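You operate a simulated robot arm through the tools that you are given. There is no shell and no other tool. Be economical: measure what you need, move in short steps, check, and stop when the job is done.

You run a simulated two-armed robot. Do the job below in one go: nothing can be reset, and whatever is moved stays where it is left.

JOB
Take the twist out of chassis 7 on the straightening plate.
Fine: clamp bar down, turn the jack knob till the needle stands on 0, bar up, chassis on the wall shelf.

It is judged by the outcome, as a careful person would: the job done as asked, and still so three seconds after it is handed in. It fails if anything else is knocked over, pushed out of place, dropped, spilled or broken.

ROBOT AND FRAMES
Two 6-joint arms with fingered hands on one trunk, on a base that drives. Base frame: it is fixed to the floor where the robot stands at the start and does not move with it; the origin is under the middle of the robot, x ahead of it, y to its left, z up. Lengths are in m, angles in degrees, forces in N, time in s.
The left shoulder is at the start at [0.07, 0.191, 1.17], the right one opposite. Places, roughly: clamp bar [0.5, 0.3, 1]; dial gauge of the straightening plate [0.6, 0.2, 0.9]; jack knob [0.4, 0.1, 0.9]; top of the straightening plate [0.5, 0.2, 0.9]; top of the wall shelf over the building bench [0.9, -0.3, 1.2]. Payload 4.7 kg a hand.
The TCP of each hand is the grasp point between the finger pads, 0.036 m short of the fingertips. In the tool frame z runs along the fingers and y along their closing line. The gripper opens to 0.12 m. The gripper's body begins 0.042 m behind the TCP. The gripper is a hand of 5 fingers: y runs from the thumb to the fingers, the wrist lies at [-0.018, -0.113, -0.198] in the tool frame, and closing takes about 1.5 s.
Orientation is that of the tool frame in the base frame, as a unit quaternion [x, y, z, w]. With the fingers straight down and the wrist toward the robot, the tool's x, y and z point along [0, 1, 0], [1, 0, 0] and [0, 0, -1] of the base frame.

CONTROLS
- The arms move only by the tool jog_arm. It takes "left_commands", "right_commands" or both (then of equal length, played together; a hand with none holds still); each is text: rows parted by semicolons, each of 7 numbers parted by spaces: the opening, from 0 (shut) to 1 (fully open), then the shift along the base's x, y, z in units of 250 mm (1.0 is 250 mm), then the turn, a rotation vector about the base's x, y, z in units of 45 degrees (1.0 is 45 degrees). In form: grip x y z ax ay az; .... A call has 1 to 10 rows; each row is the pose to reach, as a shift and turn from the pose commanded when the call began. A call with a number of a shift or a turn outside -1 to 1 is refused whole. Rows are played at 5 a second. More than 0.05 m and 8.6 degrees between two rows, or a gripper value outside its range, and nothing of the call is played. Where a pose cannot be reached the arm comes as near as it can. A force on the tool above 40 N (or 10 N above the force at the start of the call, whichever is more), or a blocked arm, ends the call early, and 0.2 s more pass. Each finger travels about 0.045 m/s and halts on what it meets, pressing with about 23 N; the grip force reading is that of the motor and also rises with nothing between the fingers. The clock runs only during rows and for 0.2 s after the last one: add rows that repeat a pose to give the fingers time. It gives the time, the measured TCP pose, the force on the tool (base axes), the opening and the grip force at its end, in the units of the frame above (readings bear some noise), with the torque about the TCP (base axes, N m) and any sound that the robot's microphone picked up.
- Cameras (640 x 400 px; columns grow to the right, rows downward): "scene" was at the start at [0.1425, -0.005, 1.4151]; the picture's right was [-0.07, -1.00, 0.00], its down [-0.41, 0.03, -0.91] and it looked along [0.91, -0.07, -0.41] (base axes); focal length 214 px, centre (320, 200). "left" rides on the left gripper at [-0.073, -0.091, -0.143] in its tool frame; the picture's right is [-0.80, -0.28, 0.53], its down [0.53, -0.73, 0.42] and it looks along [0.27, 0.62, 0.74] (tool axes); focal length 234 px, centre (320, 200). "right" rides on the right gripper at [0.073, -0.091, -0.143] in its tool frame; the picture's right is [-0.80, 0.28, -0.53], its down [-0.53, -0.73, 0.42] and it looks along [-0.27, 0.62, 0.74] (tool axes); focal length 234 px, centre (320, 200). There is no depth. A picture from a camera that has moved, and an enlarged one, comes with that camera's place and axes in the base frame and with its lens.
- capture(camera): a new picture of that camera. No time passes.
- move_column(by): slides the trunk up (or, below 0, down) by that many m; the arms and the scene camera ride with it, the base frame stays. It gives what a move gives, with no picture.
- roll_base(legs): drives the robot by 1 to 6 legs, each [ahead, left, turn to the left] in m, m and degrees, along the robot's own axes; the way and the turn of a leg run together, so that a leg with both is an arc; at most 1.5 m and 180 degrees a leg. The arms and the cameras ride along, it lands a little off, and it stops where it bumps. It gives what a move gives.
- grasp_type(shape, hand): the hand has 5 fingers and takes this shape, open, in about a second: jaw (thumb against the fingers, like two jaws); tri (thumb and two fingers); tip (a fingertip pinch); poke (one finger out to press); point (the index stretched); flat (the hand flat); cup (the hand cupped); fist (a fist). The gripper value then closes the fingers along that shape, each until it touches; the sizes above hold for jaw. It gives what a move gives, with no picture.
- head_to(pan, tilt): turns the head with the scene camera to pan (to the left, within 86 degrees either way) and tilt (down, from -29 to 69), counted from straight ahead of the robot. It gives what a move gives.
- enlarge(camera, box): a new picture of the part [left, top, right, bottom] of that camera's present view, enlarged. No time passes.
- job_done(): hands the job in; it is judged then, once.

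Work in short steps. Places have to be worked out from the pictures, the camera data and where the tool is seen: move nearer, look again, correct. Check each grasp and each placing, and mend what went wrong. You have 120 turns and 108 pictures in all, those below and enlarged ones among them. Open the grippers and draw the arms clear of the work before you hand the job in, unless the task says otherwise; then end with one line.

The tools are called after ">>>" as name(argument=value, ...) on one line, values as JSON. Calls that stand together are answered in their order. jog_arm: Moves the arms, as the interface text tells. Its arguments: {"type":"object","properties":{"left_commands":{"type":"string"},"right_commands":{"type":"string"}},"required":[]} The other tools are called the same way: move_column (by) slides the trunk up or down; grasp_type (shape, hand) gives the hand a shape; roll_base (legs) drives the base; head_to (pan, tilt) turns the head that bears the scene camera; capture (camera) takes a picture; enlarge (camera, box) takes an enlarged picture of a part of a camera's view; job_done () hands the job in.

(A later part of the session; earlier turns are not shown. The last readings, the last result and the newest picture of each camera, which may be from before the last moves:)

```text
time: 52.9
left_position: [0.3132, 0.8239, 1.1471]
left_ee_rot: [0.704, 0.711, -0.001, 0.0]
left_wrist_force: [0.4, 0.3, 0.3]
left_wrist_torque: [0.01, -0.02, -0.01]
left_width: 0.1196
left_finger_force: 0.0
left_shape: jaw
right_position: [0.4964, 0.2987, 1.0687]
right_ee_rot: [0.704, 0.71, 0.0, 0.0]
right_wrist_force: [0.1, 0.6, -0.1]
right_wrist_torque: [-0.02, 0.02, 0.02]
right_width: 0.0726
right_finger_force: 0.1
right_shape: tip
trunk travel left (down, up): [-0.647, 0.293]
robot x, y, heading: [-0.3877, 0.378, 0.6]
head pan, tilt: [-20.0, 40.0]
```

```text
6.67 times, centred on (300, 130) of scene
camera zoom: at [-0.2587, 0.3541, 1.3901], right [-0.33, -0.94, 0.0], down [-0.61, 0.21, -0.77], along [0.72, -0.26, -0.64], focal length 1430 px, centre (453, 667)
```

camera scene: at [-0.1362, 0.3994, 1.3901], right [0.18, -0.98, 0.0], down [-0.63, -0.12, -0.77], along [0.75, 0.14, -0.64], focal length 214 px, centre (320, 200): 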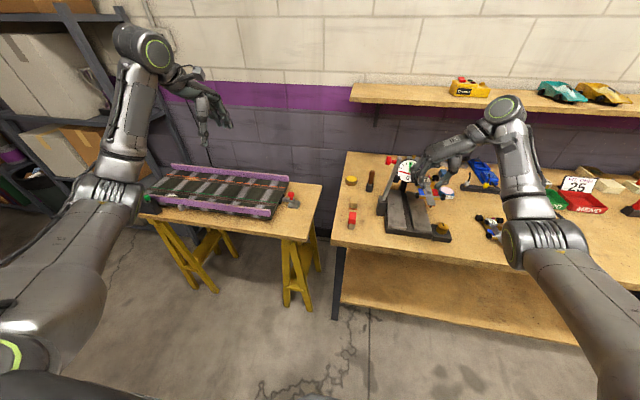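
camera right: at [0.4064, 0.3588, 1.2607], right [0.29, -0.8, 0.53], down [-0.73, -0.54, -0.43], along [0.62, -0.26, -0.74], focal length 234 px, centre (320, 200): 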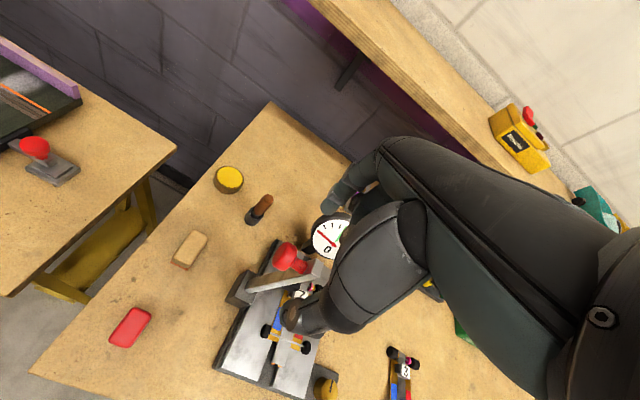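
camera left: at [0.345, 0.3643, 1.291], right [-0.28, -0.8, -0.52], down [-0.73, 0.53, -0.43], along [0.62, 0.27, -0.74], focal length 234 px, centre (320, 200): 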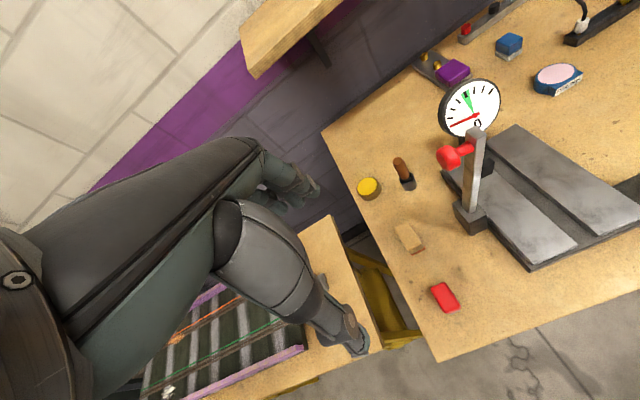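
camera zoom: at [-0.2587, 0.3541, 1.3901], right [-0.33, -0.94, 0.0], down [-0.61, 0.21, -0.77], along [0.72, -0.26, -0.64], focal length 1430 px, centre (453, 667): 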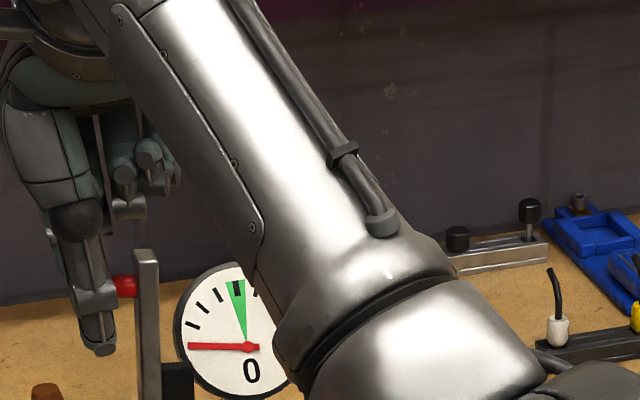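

The thumb and finger flank the knob along x. Closing on it.

>>> jog_arm(right_commands="0.5 0 -0.008 0 0 0 0;0.4 0 -0.008 0 0 0 0;0.3 0 -0.008 0 0 0 0;0.2 0 -0.008 0 0 0 0;0.1 0 -0.008 0 0 0 0;0.1 0 -0.008 0 0 0 0;0.1 0 -0.008 0 0 0 0")

>>> enlarge(camera="right", box=[220, 140, 420, 340])

```text
time: 54.5
left_position: [0.3141, 0.8239, 1.1469]
left_ee_rot: [0.704, 0.71, -0.001, 0.0]
left_wrist_force: [0.2, -0.2, -0.1]
left_wrist_torque: [0.0, 0.01, 0.01]
left_width: 0.1195
left_finger_force: 0.0
left_shape: jaw
right_position: [0.4975, 0.2961, 1.0694]
right_ee_rot: [0.704, 0.71, 0.0, -0.001]
right_wrist_force: [7.2, -0.2, 0.2]
right_wrist_torque: [0.06, -0.27, 0.04]
right_width: 0.0162
right_finger_force: 23.1
right_shape: tip
trunk travel left (down, up): [-0.647, 0.293]
robot x, y, heading: [-0.3886, 0.3838, 0.3]
head pan, tilt: [-20.0, 40.0]
```

```text
2.00 times, centred on (320, 240) of right
camera zoom: at [0.406, 0.3683, 1.2098], right [0.29, -0.8, 0.52], down [-0.73, -0.54, -0.42], along [0.62, -0.26, -0.74], focal length 468 px, centre (320, 120)
```

zoom: 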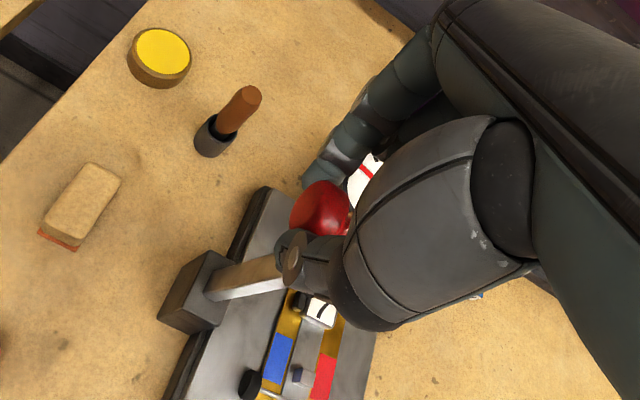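

Holding the knob. I swing it along the estimated arc (pivot ≈ y 0.262, z 0.90) toward −y to 45°, watching force.

>>> jog_arm(right_commands="0.1 0 -0.078 0.01 0 0 0;0.1 0 -0.156 0.012 0 0 0;0.1 0 -0.234 0.002 0 0 0;0.1 0 -0.31 -0.016 0 0 0;0.1 0 -0.384 -0.045 0 0 0;0.1 0 -0.452 -0.083 0 0 0;0.1 0 -0.452 -0.083 0 0 0")

>>> capture(camera="right")

```text
time: 56.1
left_position: [0.3149, 0.824, 1.1458]
left_ee_rot: [0.704, 0.71, -0.002, 0.0]
left_wrist_force: [0.6, 0.0, -1.0]
left_wrist_torque: [-0.02, 0.04, -0.01]
left_width: 0.1197
left_finger_force: 0.0
left_shape: jaw
right_position: [0.4993, 0.1804, 1.053]
right_ee_rot: [0.706, 0.708, 0.001, 0.005]
right_wrist_force: [0.7, -1.2, 3.7]
right_wrist_torque: [0.07, 0.1, 0.03]
right_width: 0.0145
right_finger_force: 22.9
right_shape: tip
trunk travel left (down, up): [-0.647, 0.293]
robot x, y, heading: [-0.392, 0.3787, 0.4]
head pan, tilt: [-20.0, 40.0]
```

```text
40 pictures are left
camera right: at [0.4074, 0.2534, 1.1933], right [0.28, -0.8, 0.53], down [-0.73, -0.54, -0.43], along [0.63, -0.27, -0.73], focal length 234 px, centre (320, 200)
```

right: 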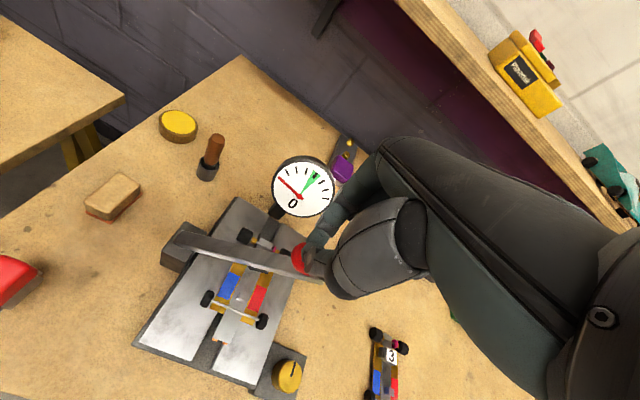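

The bar follows cleanly. I continue the arc toward horizontal.

>>> jog_arm(right_commands="0.1 0 -0.062 -0.048 0 0 0;0.1 0 -0.12 -0.1 0 0 0;0.1 0 -0.167 -0.165 0 0 0;0.1 0 -0.208 -0.23 0 0 0;0.1 0 -0.24 -0.302 0 0 0;0.1 0 -0.24 -0.302 0 0 0")

>>> capture(camera="right")

>>> enlarge(camera="scene", box=[260, 110, 380, 190])

```text
time: 57.5
left_position: [0.3132, 0.8224, 1.1475]
left_ee_rot: [0.704, 0.711, 0.0, 0.0]
left_wrist_force: [-0.7, -0.5, -0.3]
left_wrist_torque: [-0.02, -0.01, 0.0]
left_width: 0.1198
left_finger_force: 0.0
left_shape: jaw
right_position: [0.4967, 0.1218, 0.9716]
right_ee_rot: [0.704, 0.71, 0.0, 0.0]
right_wrist_force: [-0.3, 0.1, 0.1]
right_wrist_torque: [-0.01, 0.04, 0.02]
right_width: 0.0147
right_finger_force: 23.1
right_shape: tip
trunk travel left (down, up): [-0.647, 0.293]
robot x, y, heading: [-0.3906, 0.3801, 0.5]
head pan, tilt: [-20.0, 40.0]
```

```text
39 pictures are left
camera right: at [0.4051, 0.1943, 1.115], right [0.29, -0.8, 0.52], down [-0.73, -0.54, -0.42], along [0.62, -0.26, -0.74], focal length 234 px, centre (320, 200)
```

right: 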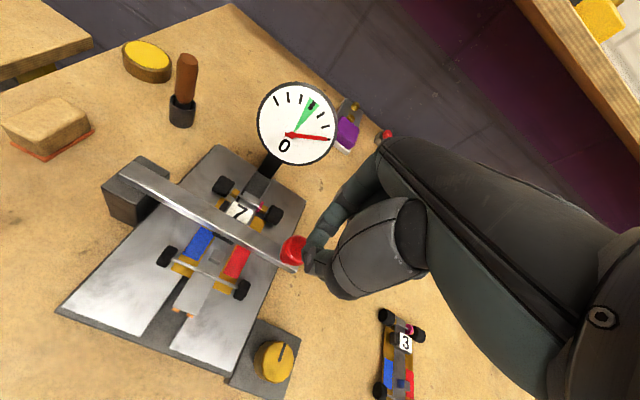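

```text
5.00 times, centred on (320, 150) of scene
camera zoom: at [-0.2588, 0.3545, 1.3901], right [-0.33, -0.94, 0.0], down [-0.61, 0.21, -0.77], along [0.72, -0.26, -0.64], focal length 1072 px, centre (320, 450)
```

zoom: 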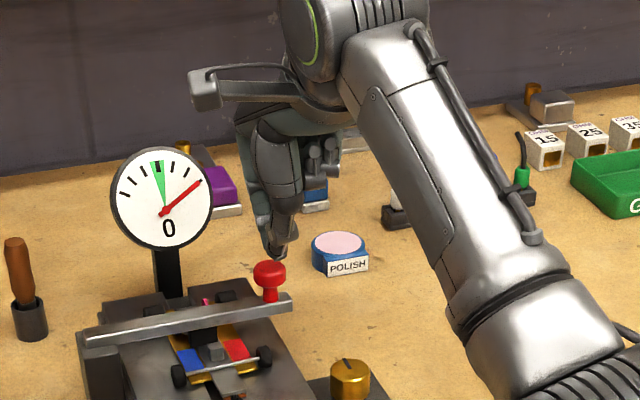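

The bar appears down and the needle has swung to the right of 0. I press lightly on the knob from above to make sure it is seated.

>>> jog_arm(right_commands="0 0 -0.008 -0.02 0 0 0;0 0 -0.016 -0.04 0 0 0;0 0 -0.02 -0.06 0 0 0;0 0 -0.024 -0.08 0 0 0;0 0 -0.024 -0.08 0 0 0")

>>> enlarge(camera="scene", box=[260, 110, 380, 190])

```text
time: 58.7
left_position: [0.3109, 0.825, 1.1481]
left_ee_rot: [0.704, 0.71, 0.001, 0.002]
left_wrist_force: [0.8, -0.2, -1.0]
left_wrist_torque: [-0.01, -0.01, -0.02]
left_width: 0.1197
left_finger_force: 0.0
left_shape: jaw
right_position: [0.4956, 0.1182, 0.96]
right_ee_rot: [0.705, 0.71, 0.005, 0.004]
right_wrist_force: [8.8, 0.8, 32.4]
right_wrist_torque: [0.18, -0.59, -0.04]
right_width: 0.0159
right_finger_force: 22.9
right_shape: tip
trunk travel left (down, up): [-0.647, 0.293]
robot x, y, heading: [-0.3899, 0.3808, 0.5]
head pan, tilt: [-20.0, 40.0]
```

```text
5.00 times, centred on (320, 150) of scene
camera zoom: at [-0.2626, 0.3558, 1.391], right [-0.33, -0.94, 0.0], down [-0.6, 0.21, -0.77], along [0.72, -0.26, -0.64], focal length 1072 px, centre (320, 450)
```

zoom: 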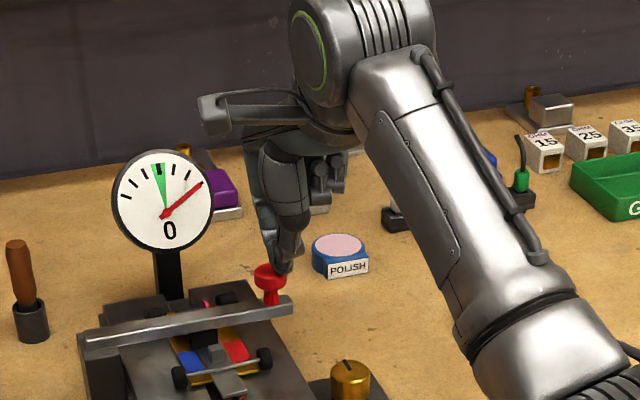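

Bar fully seated (32 N). The jack knob is at about (0.42,0.086), top ≈0.875. I release upward, move above the knob and take the tri shape.

>>> jog_arm(right_commands="0.2 0 0 0.08 0 0 0;0.3 0 0 0.2 0 0 0;0.3 -0.1 -0.04 0.25 0 0 0;0.3 -0.2 -0.1 0.25 0 0 0;0.3 -0.3 -0.13 0.25 0 0 0;0.3 -0.3 -0.13 0.2 0 0 0")

>>> grasp_type(shape="tri", hand="right")

>>> capture(camera="right")

```text
time: 60.1
left_position: [0.313, 0.8228, 1.1467]
left_ee_rot: [0.704, 0.71, -0.001, 0.001]
left_wrist_force: [0.7, -0.8, -0.7]
left_wrist_torque: [0.02, 0.02, 0.0]
left_width: 0.1194
left_finger_force: 0.1
left_shape: jaw
right_position: [0.4213, 0.0851, 1.0029]
right_ee_rot: [0.703, 0.711, 0.0, -0.002]
right_wrist_force: [-0.4, -0.3, -0.8]
right_wrist_torque: [0.0, 0.02, 0.01]
right_width: 0.0358
right_finger_force: 0.0
right_shape: tip
trunk travel left (down, up): [-0.647, 0.293]
robot x, y, heading: [-0.3906, 0.3814, 0.4]
head pan, tilt: [-20.0, 40.0]
```

```text
time: 61.0
left_position: [0.313, 0.8234, 1.1466]
left_ee_rot: [0.704, 0.71, 0.0, 0.0]
left_wrist_force: [-0.5, -0.5, 0.2]
left_wrist_torque: [-0.02, 0.0, 0.03]
left_width: 0.1199
left_finger_force: 0.0
left_shape: jaw
right_position: [0.4229, 0.0853, 1.0039]
right_ee_rot: [0.704, 0.711, 0.001, 0.0]
right_wrist_force: [-0.7, 0.9, 0.6]
right_wrist_torque: [-0.01, 0.01, 0.01]
right_width: 0.1194
right_finger_force: 0.0
right_shape: tri
trunk travel left (down, up): [-0.647, 0.293]
robot x, y, heading: [-0.3921, 0.3812, 0.5]
head pan, tilt: [-20.0, 40.0]
```

```text
36 pictures are left
camera right: at [0.3307, 0.1571, 1.1451], right [0.29, -0.8, 0.52], down [-0.73, -0.54, -0.42], along [0.62, -0.26, -0.74], focal length 234 px, centre (320, 200)
```

right: 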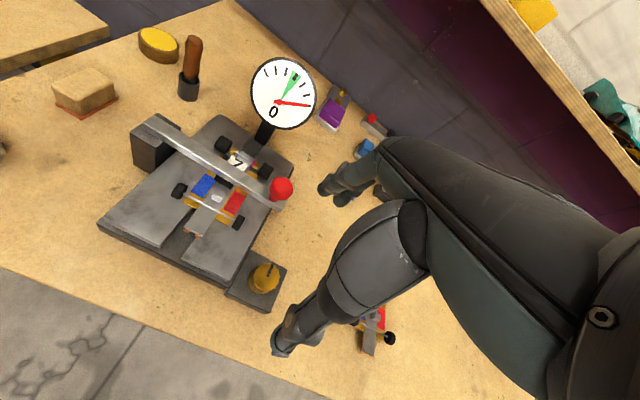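

Knob at (0.416,0.088). I descend around it with ~0.085 opening to TCP z≈0.90.

>>> jog_arm(right_commands="0.75 -0.024 0.03 -0.1 0 0 0;0.75 -0.024 0.03 -0.2 0 0 0;0.75 -0.024 0.03 -0.3 0 0 0;0.75 -0.024 0.03 -0.37 0 0 0;0.75 -0.024 0.03 -0.4 0 0 0;0.75 -0.024 0.03 -0.4 0 0 0")

>>> enlarge(camera="right", box=[180, 100, 420, 380])

>>> enlarge(camera="scene", box=[260, 110, 400, 210])

```text
time: 62.4
left_position: [0.3133, 0.8241, 1.1471]
left_ee_rot: [0.704, 0.71, -0.001, 0.0]
left_wrist_force: [1.1, -0.2, -0.3]
left_wrist_torque: [0.0, 0.0, 0.0]
left_width: 0.1196
left_finger_force: 0.1
left_shape: jaw
right_position: [0.4155, 0.094, 0.9021]
right_ee_rot: [0.704, 0.71, 0.0, 0.0]
right_wrist_force: [0.5, 0.4, -0.1]
right_wrist_torque: [0.01, 0.0, 0.0]
right_width: 0.0901
right_finger_force: 0.0
right_shape: tri
trunk travel left (down, up): [-0.647, 0.293]
robot x, y, heading: [-0.3879, 0.3779, 0.5]
head pan, tilt: [-20.0, 40.0]
```

```text
1.43 times, centred on (300, 240) of right
camera zoom: at [0.3242, 0.1647, 1.0445], right [0.29, -0.8, 0.52], down [-0.73, -0.54, -0.42], along [0.62, -0.26, -0.74], focal length 334 px, centre (349, 143)
```

zoom: 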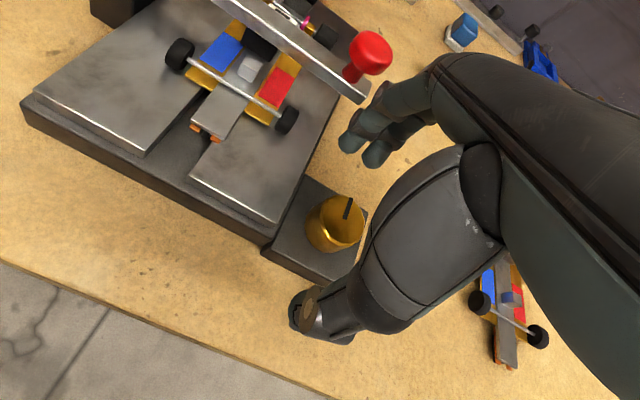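

```text
4.00 times, centred on (330, 160) of scene
camera zoom: at [-0.2587, 0.3541, 1.3901], right [-0.33, -0.94, 0.0], down [-0.61, 0.21, -0.77], along [0.72, -0.26, -0.64], focal length 858 px, centre (280, 360)
```

zoom: 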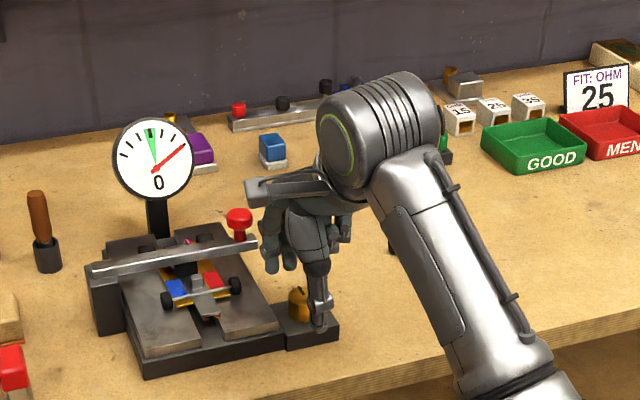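

Well aligned (knob 0.414,0.091). Lower 10 mm, shift −5 mm x, and close on the knob.

>>> jog_arm(right_commands="0.7 -0.02 0 -0.02 0 0 0;0.6 -0.02 0 -0.04 0 0 0;0.5 -0.02 0 -0.04 0 0 0;0.4 -0.02 0 -0.04 0 0 0;0.3 -0.02 0 -0.04 0 0 0;0.2 -0.02 0 -0.04 0 0 0;0.15 -0.02 0 -0.04 0 0 0;0.15 -0.02 0 -0.04 0 0 0")

>>> enlarge(camera="right", box=[180, 60, 420, 340])

```text
time: 64.2
left_position: [0.3141, 0.8241, 1.1467]
left_ee_rot: [0.704, 0.71, -0.001, 0.0]
left_wrist_force: [0.5, 0.2, 0.4]
left_wrist_torque: [0.03, -0.01, 0.0]
left_width: 0.1199
left_finger_force: 0.0
left_shape: jaw
right_position: [0.4115, 0.0933, 0.8933]
right_ee_rot: [0.704, 0.71, 0.0, 0.001]
right_wrist_force: [14.3, 0.5, 7.4]
right_wrist_torque: [-0.02, -0.6, 0.13]
right_width: 0.0213
right_finger_force: 0.0
right_shape: tri
trunk travel left (down, up): [-0.647, 0.293]
robot x, y, heading: [-0.3864, 0.3817, 0.6]
head pan, tilt: [-20.0, 40.0]
```

```text
1.43 times, centred on (300, 200) of right
camera zoom: at [0.3203, 0.1653, 1.0355], right [0.29, -0.8, 0.53], down [-0.73, -0.54, -0.43], along [0.62, -0.26, -0.74], focal length 334 px, centre (349, 200)
```

zoom: 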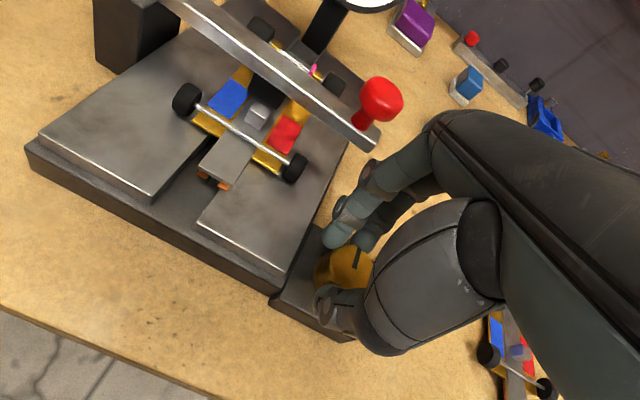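

I squeeze fully and try a −15° turn (clockwise from above), then read the needle.

>>> jog_arm(right_commands="0 0.008 0 0 0 0 0;0 0.008 0 0 0 0 0;0 0.008 0 0 0 0 -0.11;0 0.008 0 0 0 0 -0.22;0 0.008 0 0 0 0 -0.33;0 0.008 0 0 0 0 -0.33")

>>> enlarge(camera="right", box=[180, 60, 420, 340])

>>> enlarge(camera="scene", box=[270, 110, 370, 200])

```text
time: 65.6
left_position: [0.3142, 0.8246, 1.146]
left_ee_rot: [0.704, 0.71, -0.001, 0.0]
left_wrist_force: [-0.4, -0.5, 0.1]
left_wrist_torque: [-0.03, 0.0, -0.01]
left_width: 0.1198
left_finger_force: 0.0
left_shape: jaw
right_position: [0.4144, 0.0937, 0.8918]
right_ee_rot: [0.79, 0.614, -0.001, -0.001]
right_wrist_force: [2.4, 14.4, -7.1]
right_wrist_torque: [0.4, -0.03, 0.12]
right_width: 0.0196
right_finger_force: 22.8
right_shape: tri
trunk travel left (down, up): [-0.647, 0.293]
robot x, y, heading: [-0.389, 0.3815, 0.7]
head pan, tilt: [-20.0, 40.0]
```

```text
1.43 times, centred on (300, 200) of right
camera zoom: at [0.3445, 0.1872, 1.034], right [0.07, -0.85, 0.52], down [-0.84, -0.33, -0.42], along [0.53, -0.41, -0.74], focal length 334 px, centre (349, 200)
```

zoom: 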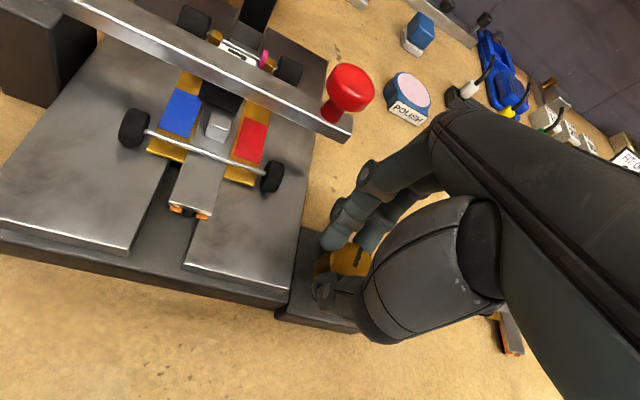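

```text
4.44 times, centred on (320, 155) of scene
camera zoom: at [-0.2571, 0.3557, 1.3899], right [-0.33, -0.94, 0.0], down [-0.61, 0.21, -0.77], along [0.72, -0.26, -0.64], focal length 953 px, centre (320, 400)
```

zoom: 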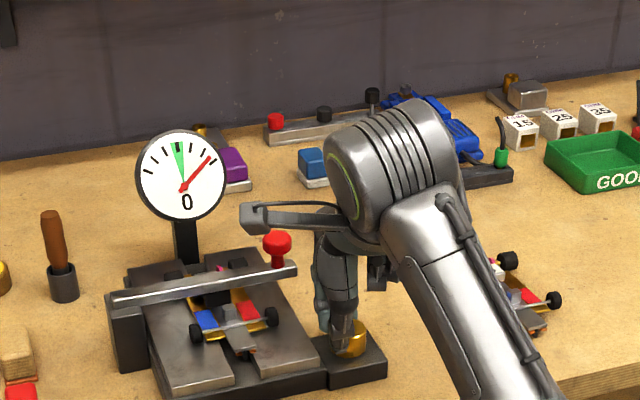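

CW moves the needle toward 0 (≈55°→≈50° off). I keep turning another −40°.

>>> jog_arm(right_commands="0 0 0 0 0 0 -0.15;0 0 0 0 0 0 -0.3;0 0 0 0 0 0 -0.45;0 0 0 0 0 0 -0.6;0 0 0 0 0 0 -0.75;0 0 0 0 0 0 -0.9;0 0 0 0 0 0 -0.9")

>>> enlarge(camera="scene", box=[270, 110, 370, 200])

```text
time: 67.2
left_position: [0.3174, 0.8241, 1.1441]
left_ee_rot: [0.704, 0.71, -0.002, -0.001]
left_wrist_force: [0.7, -0.2, 0.4]
left_wrist_torque: [-0.03, 0.0, 0.0]
left_width: 0.1196
left_finger_force: 0.0
left_shape: jaw
right_position: [0.4163, 0.0933, 0.8917]
right_ee_rot: [0.953, 0.303, 0.001, 0.0]
right_wrist_force: [30.2, 14.0, -2.6]
right_wrist_torque: [0.3, -0.83, 0.3]
right_width: 0.0192
right_finger_force: 23.3
right_shape: tri
trunk travel left (down, up): [-0.647, 0.293]
robot x, y, heading: [-0.3929, 0.3808, 0.7]
head pan, tilt: [-20.0, 40.0]
```

```text
4.44 times, centred on (320, 155) of scene
camera zoom: at [-0.2541, 0.3558, 1.3897], right [-0.33, -0.94, 0.0], down [-0.61, 0.21, -0.76], along [0.72, -0.26, -0.65], focal length 953 px, centre (320, 400)
```

zoom: 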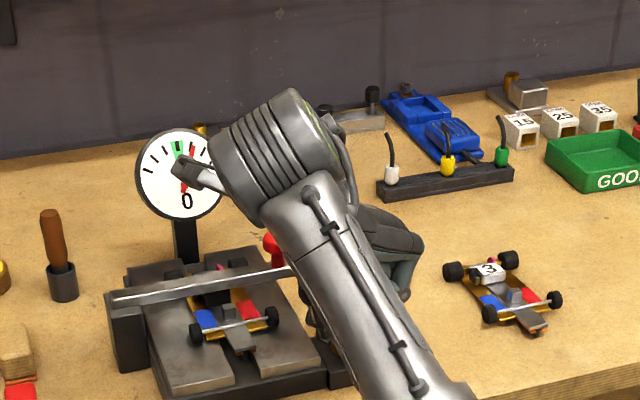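

Needle is now just right of 0. I zoom into the dial.

>>> enlarge(camera="scene", box=[298, 134, 328, 164])

```text
13.33 times, centred on (313, 149) of scene
camera zoom: at [-0.2541, 0.3558, 1.3897], right [-0.33, -0.94, 0.0], down [-0.61, 0.21, -0.76], along [0.72, -0.26, -0.65], focal length 2860 px, centre (413, 880)
```

zoom: 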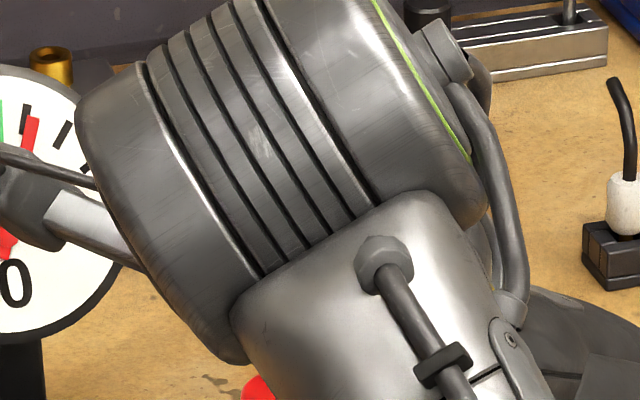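

>>> enlarge(camera="scene", box=[272, 134, 306, 164])

```text
13.33 times, centred on (289, 149) of scene
camera zoom: at [-0.2541, 0.3558, 1.3897], right [-0.33, -0.94, 0.0], down [-0.61, 0.21, -0.76], along [0.72, -0.26, -0.65], focal length 2860 px, centre (733, 880)
```

zoom: 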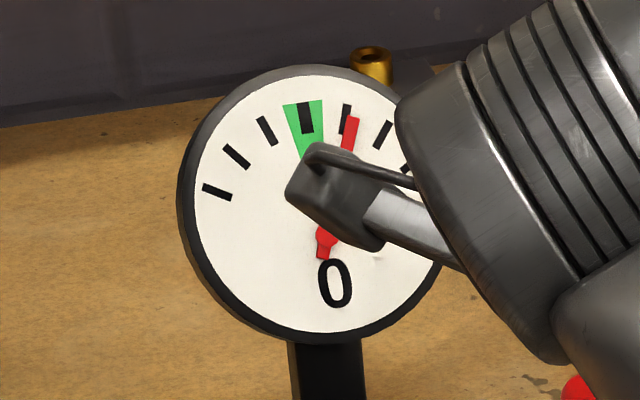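

The needle is about one tick (~22°) past 0. I turn a further −24° and re-read.

>>> jog_arm(right_commands="0 0 0 0 0 0 -0.13;0 0 0 0 0 0 -0.26;0 0 0 0 0 0 -0.4;0 0 0 0 0 0 -0.53;0 0 0 0 0 0 -0.53")

>>> enlarge(camera="scene", box=[272, 134, 306, 164])

```text
time: 68.4
left_position: [0.3176, 0.8241, 1.1449]
left_ee_rot: [0.705, 0.709, -0.002, -0.001]
left_wrist_force: [0.2, 0.1, -0.2]
left_wrist_torque: [-0.03, 0.04, -0.07]
left_width: 0.1196
left_finger_force: 0.1
left_shape: jaw
right_position: [0.418, 0.0919, 0.8906]
right_ee_rot: [0.995, 0.099, 0.002, 0.001]
right_wrist_force: [36.9, 1.8, 5.2]
right_wrist_torque: [-0.14, -0.99, 0.25]
right_width: 0.0183
right_finger_force: 23.1
right_shape: tri
trunk travel left (down, up): [-0.647, 0.293]
robot x, y, heading: [-0.3907, 0.3807, 0.3]
head pan, tilt: [-20.0, 40.0]
```

```text
13.33 times, centred on (289, 149) of scene
camera zoom: at [-0.2543, 0.3544, 1.3897], right [-0.33, -0.94, 0.0], down [-0.61, 0.21, -0.76], along [0.72, -0.26, -0.65], focal length 2860 px, centre (733, 880)
```

zoom: 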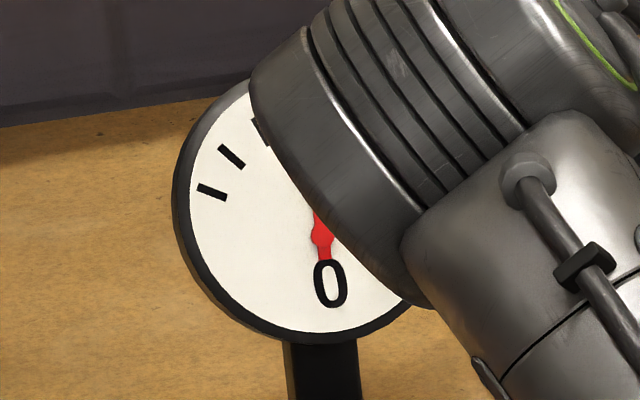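

The arm hides the dial; I check with the right hand's own camera.

>>> capture(camera="right")

```text
26 pictures are left
camera right: at [0.4705, 0.1957, 1.0331], right [-0.74, -0.43, 0.52], down [-0.66, 0.61, -0.43], along [-0.14, -0.66, -0.74], focal length 234 px, centre (320, 200)
```

right: 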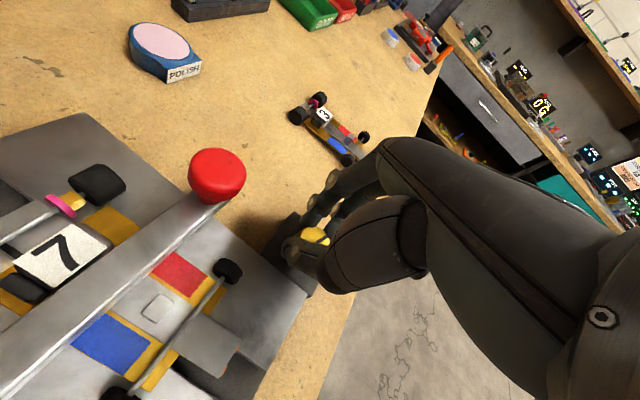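

I release the knob, lift, and unwind the wrist back so I can see the dial.

>>> jog_arm(right_commands="0.3 0 0 0 0 0 0;0.6 0 0 0 0 0 0;0.8 0 0 0 0 0 0;0.8 0 0 0.1 0 0 0;0.8 0 0 0.25 0 0 0.15;0.8 0 0 0.4 0 0 0.3;0.8 0 0 0.4 0 0 0.45;0.8 0 0 0.4 0 0 0.6;0.8 0 0 0.4 0 0 0.75;0.8 0 0 0.4 0 0 0.9")

>>> enlarge(camera="scene", box=[272, 134, 306, 164])

```text
time: 70.6
left_position: [0.3139, 0.8226, 1.1463]
left_ee_rot: [0.703, 0.711, 0.0, 0.0]
left_wrist_force: [0.7, -0.8, 0.4]
left_wrist_torque: [0.02, 0.03, -0.04]
left_width: 0.1194
left_finger_force: 0.0
left_shape: jaw
right_position: [0.4134, 0.0914, 0.9926]
right_ee_rot: [0.899, 0.438, 0.0, 0.0]
right_wrist_force: [0.5, 0.3, 0.2]
right_wrist_torque: [-0.04, -0.03, -0.03]
right_width: 0.0956
right_finger_force: 0.0
right_shape: tri
right hand out of reach, approached as far as the arm can: row 5, 6, 7
trunk travel left (down, up): [-0.647, 0.293]
robot x, y, heading: [-0.389, 0.3776, 0.8]
head pan, tilt: [-20.0, 40.0]
```

```text
13.33 times, centred on (289, 149) of scene
camera zoom: at [-0.2589, 0.3534, 1.3901], right [-0.33, -0.94, 0.0], down [-0.61, 0.22, -0.77], along [0.72, -0.26, -0.64], focal length 2860 px, centre (733, 880)
```

zoom: 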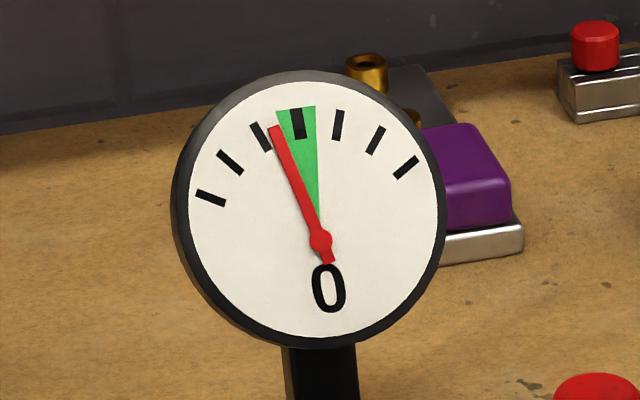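

Overshot: needle now about half a tick left of 0 (~11°), so I need about +8° (CCW) back. I turn the wrist to ≈−18° where the dial stays visible and re-grip.

>>> jog_arm(right_commands="0.75 0 0.01 0 0 0 0.15;0.75 0 0.01 -0.1 0 0 0.3;0.75 0 0.01 -0.2 0 0 0.44;0.75 0 0.01 -0.3 0 0 0.44;0.75 0 0.01 -0.4 0 0 0.44;0.75 0 0.01 -0.4 0 0 0.44")

>>> enlarge(camera="right", box=[180, 60, 420, 380])

```text
time: 72.0
left_position: [0.3125, 0.8228, 1.1468]
left_ee_rot: [0.704, 0.71, -0.001, 0.001]
left_wrist_force: [0.5, -0.3, 1.3]
left_wrist_torque: [0.03, -0.01, -0.02]
left_width: 0.1196
left_finger_force: 0.1
left_shape: jaw
right_position: [0.4121, 0.0956, 0.8925]
right_ee_rot: [0.811, 0.584, 0.001, -0.001]
right_wrist_force: [0.5, -0.5, -0.2]
right_wrist_torque: [-0.02, 0.03, 0.03]
right_width: 0.0903
right_finger_force: 0.1
right_shape: tri
trunk travel left (down, up): [-0.647, 0.293]
robot x, y, heading: [-0.3897, 0.3797, 0.7]
head pan, tilt: [-20.0, 40.0]
```

```text
1.25 times, centred on (300, 220) of right
camera zoom: at [0.3497, 0.1929, 1.0347], right [0.01, -0.85, 0.52], down [-0.86, -0.27, -0.42], along [0.5, -0.45, -0.74], focal length 293 px, centre (345, 175)
```

zoom: 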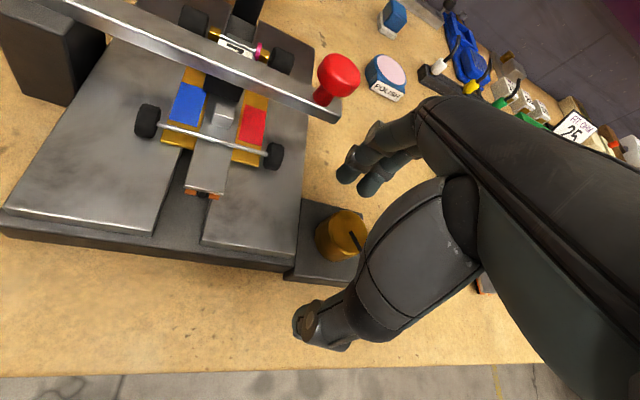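

Aligned. I close, turn +7°, and read the dial.

>>> jog_arm(right_commands="0.6 0 0 0 0 0 0;0.45 0 0 0 0 0 0;0.3 0 0 0 0 0 0;0.15 0 0 0 0 0 0;0 0 0 0 0 0 0;0 0 0 0 0 0 0;0 0 0 0 0 0 0;0 0 0 0 0 0 0.08;0 0 0 0 0 0 0.16;0 0 0 0 0 0 0.16")

>>> enlarge(camera="scene", box=[272, 134, 306, 164])

```text
time: 74.2
left_position: [0.3125, 0.8228, 1.1469]
left_ee_rot: [0.704, 0.71, -0.002, 0.001]
left_wrist_force: [-0.3, 0.1, -0.1]
left_wrist_torque: [0.0, 0.0, -0.01]
left_width: 0.1197
left_finger_force: 0.1
left_shape: jaw
right_position: [0.4133, 0.0958, 0.892]
right_ee_rot: [0.773, 0.635, 0.0, 0.001]
right_wrist_force: [-3.4, -0.2, -0.1]
right_wrist_torque: [0.02, 0.05, 0.0]
right_width: 0.0215
right_finger_force: 23.7
right_shape: tri
trunk travel left (down, up): [-0.647, 0.293]
robot x, y, heading: [-0.3898, 0.3783, 0.5]
head pan, tilt: [-20.0, 40.0]
```

```text
13.33 times, centred on (289, 149) of scene
camera zoom: at [-0.2593, 0.3542, 1.3902], right [-0.33, -0.94, 0.0], down [-0.61, 0.21, -0.77], along [0.72, -0.26, -0.64], focal length 2860 px, centre (733, 880)
```

zoom: 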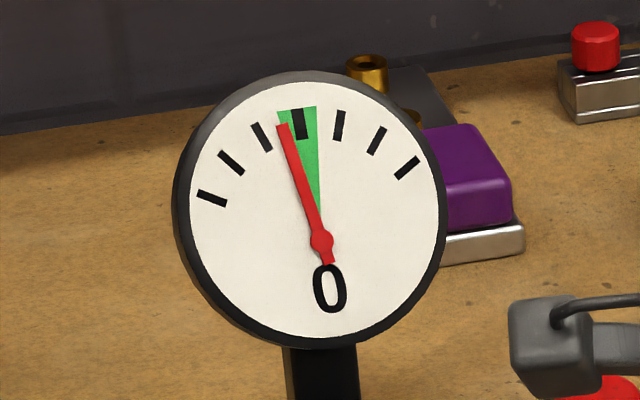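

It moved halfway; about 7–8° of needle remains. Another +7°.

>>> jog_arm(right_commands="0 0 0 0 0 0 0.08;0 0 0 0 0 0 0.16;0 0 0 0 0 0 0.16")

>>> enlarge(camera="scene", box=[272, 134, 306, 164])

```text
time: 75.0
left_position: [0.3121, 0.8232, 1.1471]
left_ee_rot: [0.705, 0.709, 0.0, -0.001]
left_wrist_force: [-0.7, -0.6, 0.8]
left_wrist_torque: [-0.01, -0.02, 0.03]
left_width: 0.1198
left_finger_force: 0.0
left_shape: jaw
right_position: [0.4117, 0.0947, 0.8932]
right_ee_rot: [0.731, 0.682, -0.001, 0.0]
right_wrist_force: [-5.7, -2.3, -1.9]
right_wrist_torque: [-0.07, 0.18, -0.07]
right_width: 0.0214
right_finger_force: 23.0
right_shape: tri
trunk travel left (down, up): [-0.647, 0.293]
robot x, y, heading: [-0.3933, 0.3797, 0.4]
head pan, tilt: [-20.0, 40.0]
```

```text
13.33 times, centred on (289, 149) of scene
camera zoom: at [-0.2595, 0.3537, 1.3901], right [-0.33, -0.94, 0.0], down [-0.61, 0.22, -0.77], along [0.72, -0.26, -0.64], focal length 2860 px, centre (733, 880)
```

zoom: 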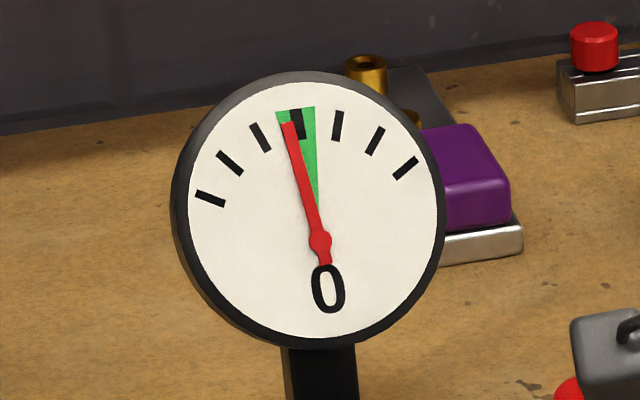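

About 4° left to go. Another +7°.

>>> jog_arm(right_commands="0 0 0 0 0 0 0.08;0 0 0 0 0 0 0.16;0 0 0 0 0 0 0.16")

>>> enlarge(camera="scene", box=[272, 134, 306, 164])

```text
time: 75.8
left_position: [0.3121, 0.8227, 1.1487]
left_ee_rot: [0.705, 0.709, 0.0, 0.0]
left_wrist_force: [-0.1, 0.3, 0.2]
left_wrist_torque: [0.0, -0.03, 0.0]
left_width: 0.12
left_finger_force: 0.0
left_shape: jaw
right_position: [0.4134, 0.0939, 0.8923]
right_ee_rot: [0.687, 0.726, 0.0, 0.001]
right_wrist_force: [-9.7, -4.0, -1.3]
right_wrist_torque: [-0.09, 0.32, -0.12]
right_width: 0.0211
right_finger_force: 23.0
right_shape: tri
trunk travel left (down, up): [-0.647, 0.293]
robot x, y, heading: [-0.3878, 0.3788, 0.4]
head pan, tilt: [-20.0, 40.0]
```

```text
13.33 times, centred on (289, 149) of scene
camera zoom: at [-0.26, 0.3533, 1.3902], right [-0.33, -0.94, 0.0], down [-0.61, 0.22, -0.77], along [0.72, -0.26, -0.64], focal length 2860 px, centre (733, 880)
```

zoom: 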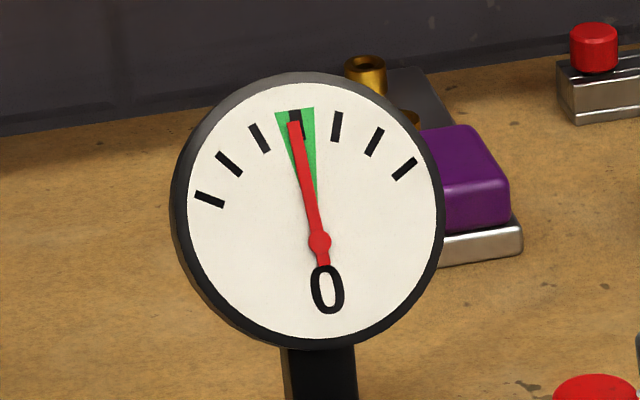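

Almost exact (~1–2° left). I add +3°, then release and lift off to confirm.

>>> jog_arm(right_commands="0 0 0 0 0 0 0.07;0 0 0 0 0 0 0.07;0.2 0 0 0 0 0 0.07;0.4 0 0 0 0 0 0.07;0.6 0 0 0 0 0 0.07;0.75 0 0 0 0 0 0.07;0.75 0 0 0.1 0 0 0.07;0.75 0 0 0.25 0 0 0.07;0.75 0 0 0.4 0 0 0.07")

>>> enlarge(camera="scene", box=[272, 134, 306, 164])

```text
time: 77.8
left_position: [0.3128, 0.8238, 1.1475]
left_ee_rot: [0.704, 0.71, -0.001, 0.0]
left_wrist_force: [-0.2, 0.3, 0.1]
left_wrist_torque: [0.0, 0.0, 0.02]
left_width: 0.1198
left_finger_force: 0.1
left_shape: jaw
right_position: [0.4128, 0.094, 0.9948]
right_ee_rot: [0.667, 0.745, -0.001, -0.001]
right_wrist_force: [-0.3, 0.5, -0.1]
right_wrist_torque: [-0.04, -0.01, -0.01]
right_width: 0.09
right_finger_force: 0.0
right_shape: tri
trunk travel left (down, up): [-0.647, 0.293]
robot x, y, heading: [-0.39, 0.3787, 0.4]
head pan, tilt: [-20.0, 40.0]
```

```text
13.33 times, centred on (289, 149) of scene
camera zoom: at [-0.2593, 0.3546, 1.3901], right [-0.33, -0.94, 0.0], down [-0.61, 0.21, -0.77], along [0.72, -0.26, -0.64], focal length 2860 px, centre (733, 880)
```

zoom: 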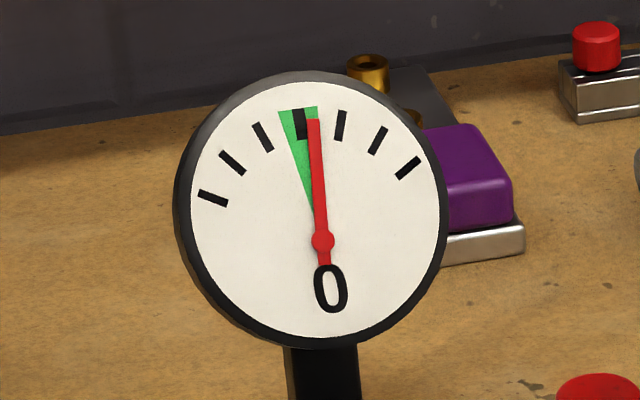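

After release the needle stands ~5° right of the mark (still inside green). Overall ratio is ~0.75 needle/hand, so I re-grip, turn −6.5°, release and check.

>>> jog_arm(right_commands="0.75 0 0 -0.2 0 0 0;0.75 0 0 -0.4 0 0 0;0.75 0 0 -0.4 0 0 0;0.55 0 0 -0.4 0 0 0;0.35 0 0 -0.4 0 0 0;0.15 0 0 -0.4 0 0 0;0 0 0 -0.4 0 0 0;0 0 0 -0.4 0 0 0;0 0 0 -0.4 0 0 0;0 0 0 -0.4 0 0 0")

>>> jog_arm(right_commands="0 0 0 0 0 0 -0.07;0 0 0 0 0 0 -0.14;0 0 0 0 0 0 -0.14;0.2 0 0 0 0 0 -0.14;0.4 0 0 0 0 0 -0.14;0.6 0 0 0 0 0 -0.14;0.75 0 0 0 0 0 -0.14;0.75 0 0 0 0 0 -0.14")

>>> enlarge(camera="scene", box=[272, 134, 306, 164])

```text
time: 80.0
left_position: [0.313, 0.8238, 1.1461]
left_ee_rot: [0.704, 0.71, -0.001, 0.0]
left_wrist_force: [-0.3, -0.3, 0.0]
left_wrist_torque: [0.0, 0.02, -0.03]
left_width: 0.1198
left_finger_force: 0.2
left_shape: jaw
right_position: [0.4137, 0.0952, 0.8907]
right_ee_rot: [0.667, 0.745, -0.001, -0.001]
right_wrist_force: [-2.8, 4.7, -2.4]
right_wrist_torque: [0.13, 0.04, 0.02]
right_width: 0.0187
right_finger_force: 23.3
right_shape: tri
trunk travel left (down, up): [-0.647, 0.293]
robot x, y, heading: [-0.3906, 0.3821, 0.6]
head pan, tilt: [-20.0, 40.0]
```

```text
time: 81.8
left_position: [0.3144, 0.8235, 1.147]
left_ee_rot: [0.704, 0.71, 0.0, 0.0]
left_wrist_force: [0.6, -0.6, 1.2]
left_wrist_torque: [-0.01, -0.02, -0.01]
left_width: 0.1196
left_finger_force: 0.1
left_shape: jaw
right_position: [0.4128, 0.0947, 0.8917]
right_ee_rot: [0.707, 0.707, 0.0, 0.0]
right_wrist_force: [0.2, -0.6, 0.2]
right_wrist_torque: [0.0, 0.02, 0.0]
right_width: 0.0896
right_finger_force: 0.1
right_shape: tri
trunk travel left (down, up): [-0.647, 0.293]
robot x, y, heading: [-0.3893, 0.3821, 0.4]
head pan, tilt: [-20.0, 40.0]
```

```text
13.33 times, centred on (289, 149) of scene
camera zoom: at [-0.2588, 0.354, 1.3901], right [-0.33, -0.94, 0.0], down [-0.61, 0.21, -0.77], along [0.72, -0.26, -0.64], focal length 2860 px, centre (733, 880)
```

zoom: 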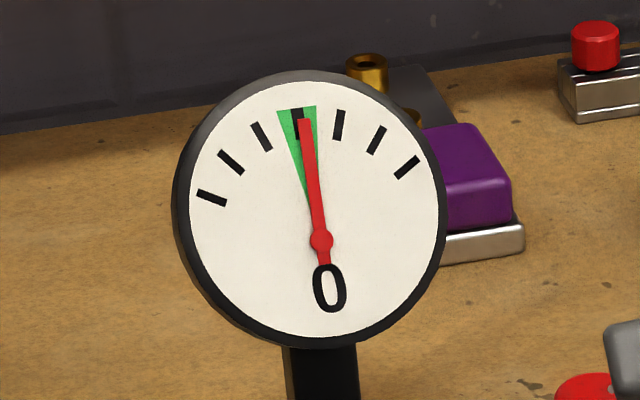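

Now ~2.5° right of the mark. One more −5° trim.

>>> jog_arm(right_commands="0.55 0 0 0 0 0 0;0.35 0 0 0 0 0 0;0.15 0 0 0 0 0 0;0 0 0 0 0 0 0;0 0 0 0 0 0 0;0 0 0 0 0 0 0;0 0 0 0 0 0 0;0 0 0 0 0 0 -0.05;0 0 0 0 0 0 -0.11;0 0 0 0 0 0 -0.11")

>>> jog_arm(right_commands="0.2 0 0 0 0 0 0;0.4 0 0 0 0 0 0;0.6 0 0 0 0 0 0;0.75 0 0 0 0 0 0;0.75 0 0 0 0 0 0;0.75 0 0 0.2 0 0 0;0.75 0 0 0.4 0 0 0")

>>> enlarge(camera="scene", box=[272, 134, 306, 164])

```text
time: 84.0
left_position: [0.3136, 0.8246, 1.1472]
left_ee_rot: [0.704, 0.71, -0.002, 0.0]
left_wrist_force: [-0.4, 0.0, 0.2]
left_wrist_torque: [0.03, 0.01, 0.01]
left_width: 0.1197
left_finger_force: 0.0
left_shape: jaw
right_position: [0.4128, 0.0963, 0.8921]
right_ee_rot: [0.737, 0.676, 0.0, -0.002]
right_wrist_force: [1.7, 11.1, -6.1]
right_wrist_torque: [0.26, -0.05, 0.13]
right_width: 0.0189
right_finger_force: 23.1
right_shape: tri
trunk travel left (down, up): [-0.647, 0.293]
robot x, y, heading: [-0.3887, 0.3836, 0.4]
head pan, tilt: [-20.0, 40.0]
```

```text
time: 85.6
left_position: [0.3125, 0.8238, 1.1469]
left_ee_rot: [0.704, 0.71, -0.002, 0.0]
left_wrist_force: [1.1, 0.2, -0.5]
left_wrist_torque: [0.02, 0.0, 0.01]
left_width: 0.1196
left_finger_force: 0.0
left_shape: jaw
right_position: [0.4114, 0.0936, 0.9904]
right_ee_rot: [0.737, 0.676, 0.0, -0.002]
right_wrist_force: [0.1, -0.2, 0.2]
right_wrist_torque: [0.03, -0.01, 0.03]
right_width: 0.0896
right_finger_force: 0.1
right_shape: tri
trunk travel left (down, up): [-0.647, 0.293]
robot x, y, heading: [-0.3905, 0.381, 0.2]
head pan, tilt: [-20.0, 40.0]
```

```text
13.33 times, centred on (289, 149) of scene
camera zoom: at [-0.2593, 0.3543, 1.3901], right [-0.33, -0.94, 0.0], down [-0.61, 0.21, -0.77], along [0.72, -0.26, -0.64], focal length 2860 px, centre (733, 880)
```

zoom: 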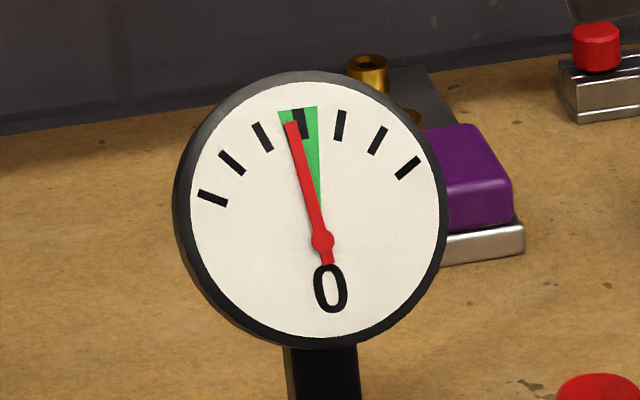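

Now ~4° left of the mark. One more small trim of +3.2°.

>>> jog_arm(right_commands="0.75 0 0 -0.2 0 0 0;0.75 0 0 -0.4 0 0 0;0.75 0 0 -0.4 0 0 0;0.55 0 0 -0.4 0 0 0;0.35 0 0 -0.4 0 0 0;0.15 0 0 -0.4 0 0 0;0 0 0 -0.4 0 0 0;0 0 0 -0.4 0 0 0;0 0 0 -0.4 0 0 0;0 0 0 -0.4 0 0 0")

>>> jog_arm(right_commands="0 0 0 0 0 0 0.04;0 0 0 0 0 0 0.08;0 0 0 0 0 0 0.08;0.2 0 0 0 0 0 0.08;0.4 0 0 0 0 0 0.08;0.6 0 0 0 0 0 0.08;0.75 0 0 0 0 0 0.08;0.75 0 0 0 0 0 0.08;0.75 0 0 0.2 0 0 0.08;0.75 0 0 0.4 0 0 0.08")

>>> enlarge(camera="scene", box=[272, 134, 306, 164])

```text
time: 87.8
left_position: [0.3131, 0.8242, 1.146]
left_ee_rot: [0.704, 0.711, -0.001, 0.0]
left_wrist_force: [0.6, 0.3, 0.1]
left_wrist_torque: [-0.01, -0.01, 0.01]
left_width: 0.1197
left_finger_force: 0.0
left_shape: jaw
right_position: [0.4126, 0.0949, 0.8944]
right_ee_rot: [0.737, 0.676, 0.0, -0.001]
right_wrist_force: [-0.6, 1.4, -0.6]
right_wrist_torque: [0.04, 0.06, 0.02]
right_width: 0.0211
right_finger_force: 23.1
right_shape: tri
trunk travel left (down, up): [-0.647, 0.293]
robot x, y, heading: [-0.3911, 0.3782, 0.5]
head pan, tilt: [-20.0, 40.0]
```

```text
time: 90.0
left_position: [0.3122, 0.8233, 1.1467]
left_ee_rot: [0.704, 0.71, -0.001, 0.0]
left_wrist_force: [0.2, -0.3, -0.8]
left_wrist_torque: [-0.01, -0.01, -0.03]
left_width: 0.1195
left_finger_force: 0.1
left_shape: jaw
right_position: [0.4102, 0.0936, 0.9921]
right_ee_rot: [0.716, 0.699, 0.0, -0.001]
right_wrist_force: [-0.5, -0.8, -0.2]
right_wrist_torque: [0.01, 0.0, -0.01]
right_width: 0.0898
right_finger_force: 0.0
right_shape: tri
trunk travel left (down, up): [-0.647, 0.293]
robot x, y, heading: [-0.3901, 0.3817, 0.4]
head pan, tilt: [-20.0, 40.0]
```

```text
13.33 times, centred on (289, 149) of scene
camera zoom: at [-0.2595, 0.3546, 1.3901], right [-0.33, -0.94, 0.0], down [-0.61, 0.21, -0.77], along [0.72, -0.26, -0.64], focal length 2860 px, centre (733, 880)
```

zoom: 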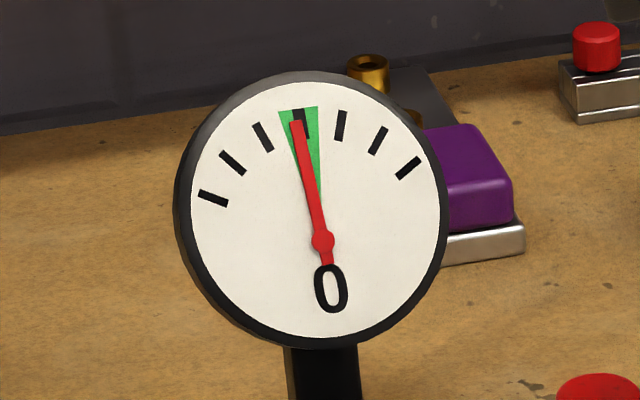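

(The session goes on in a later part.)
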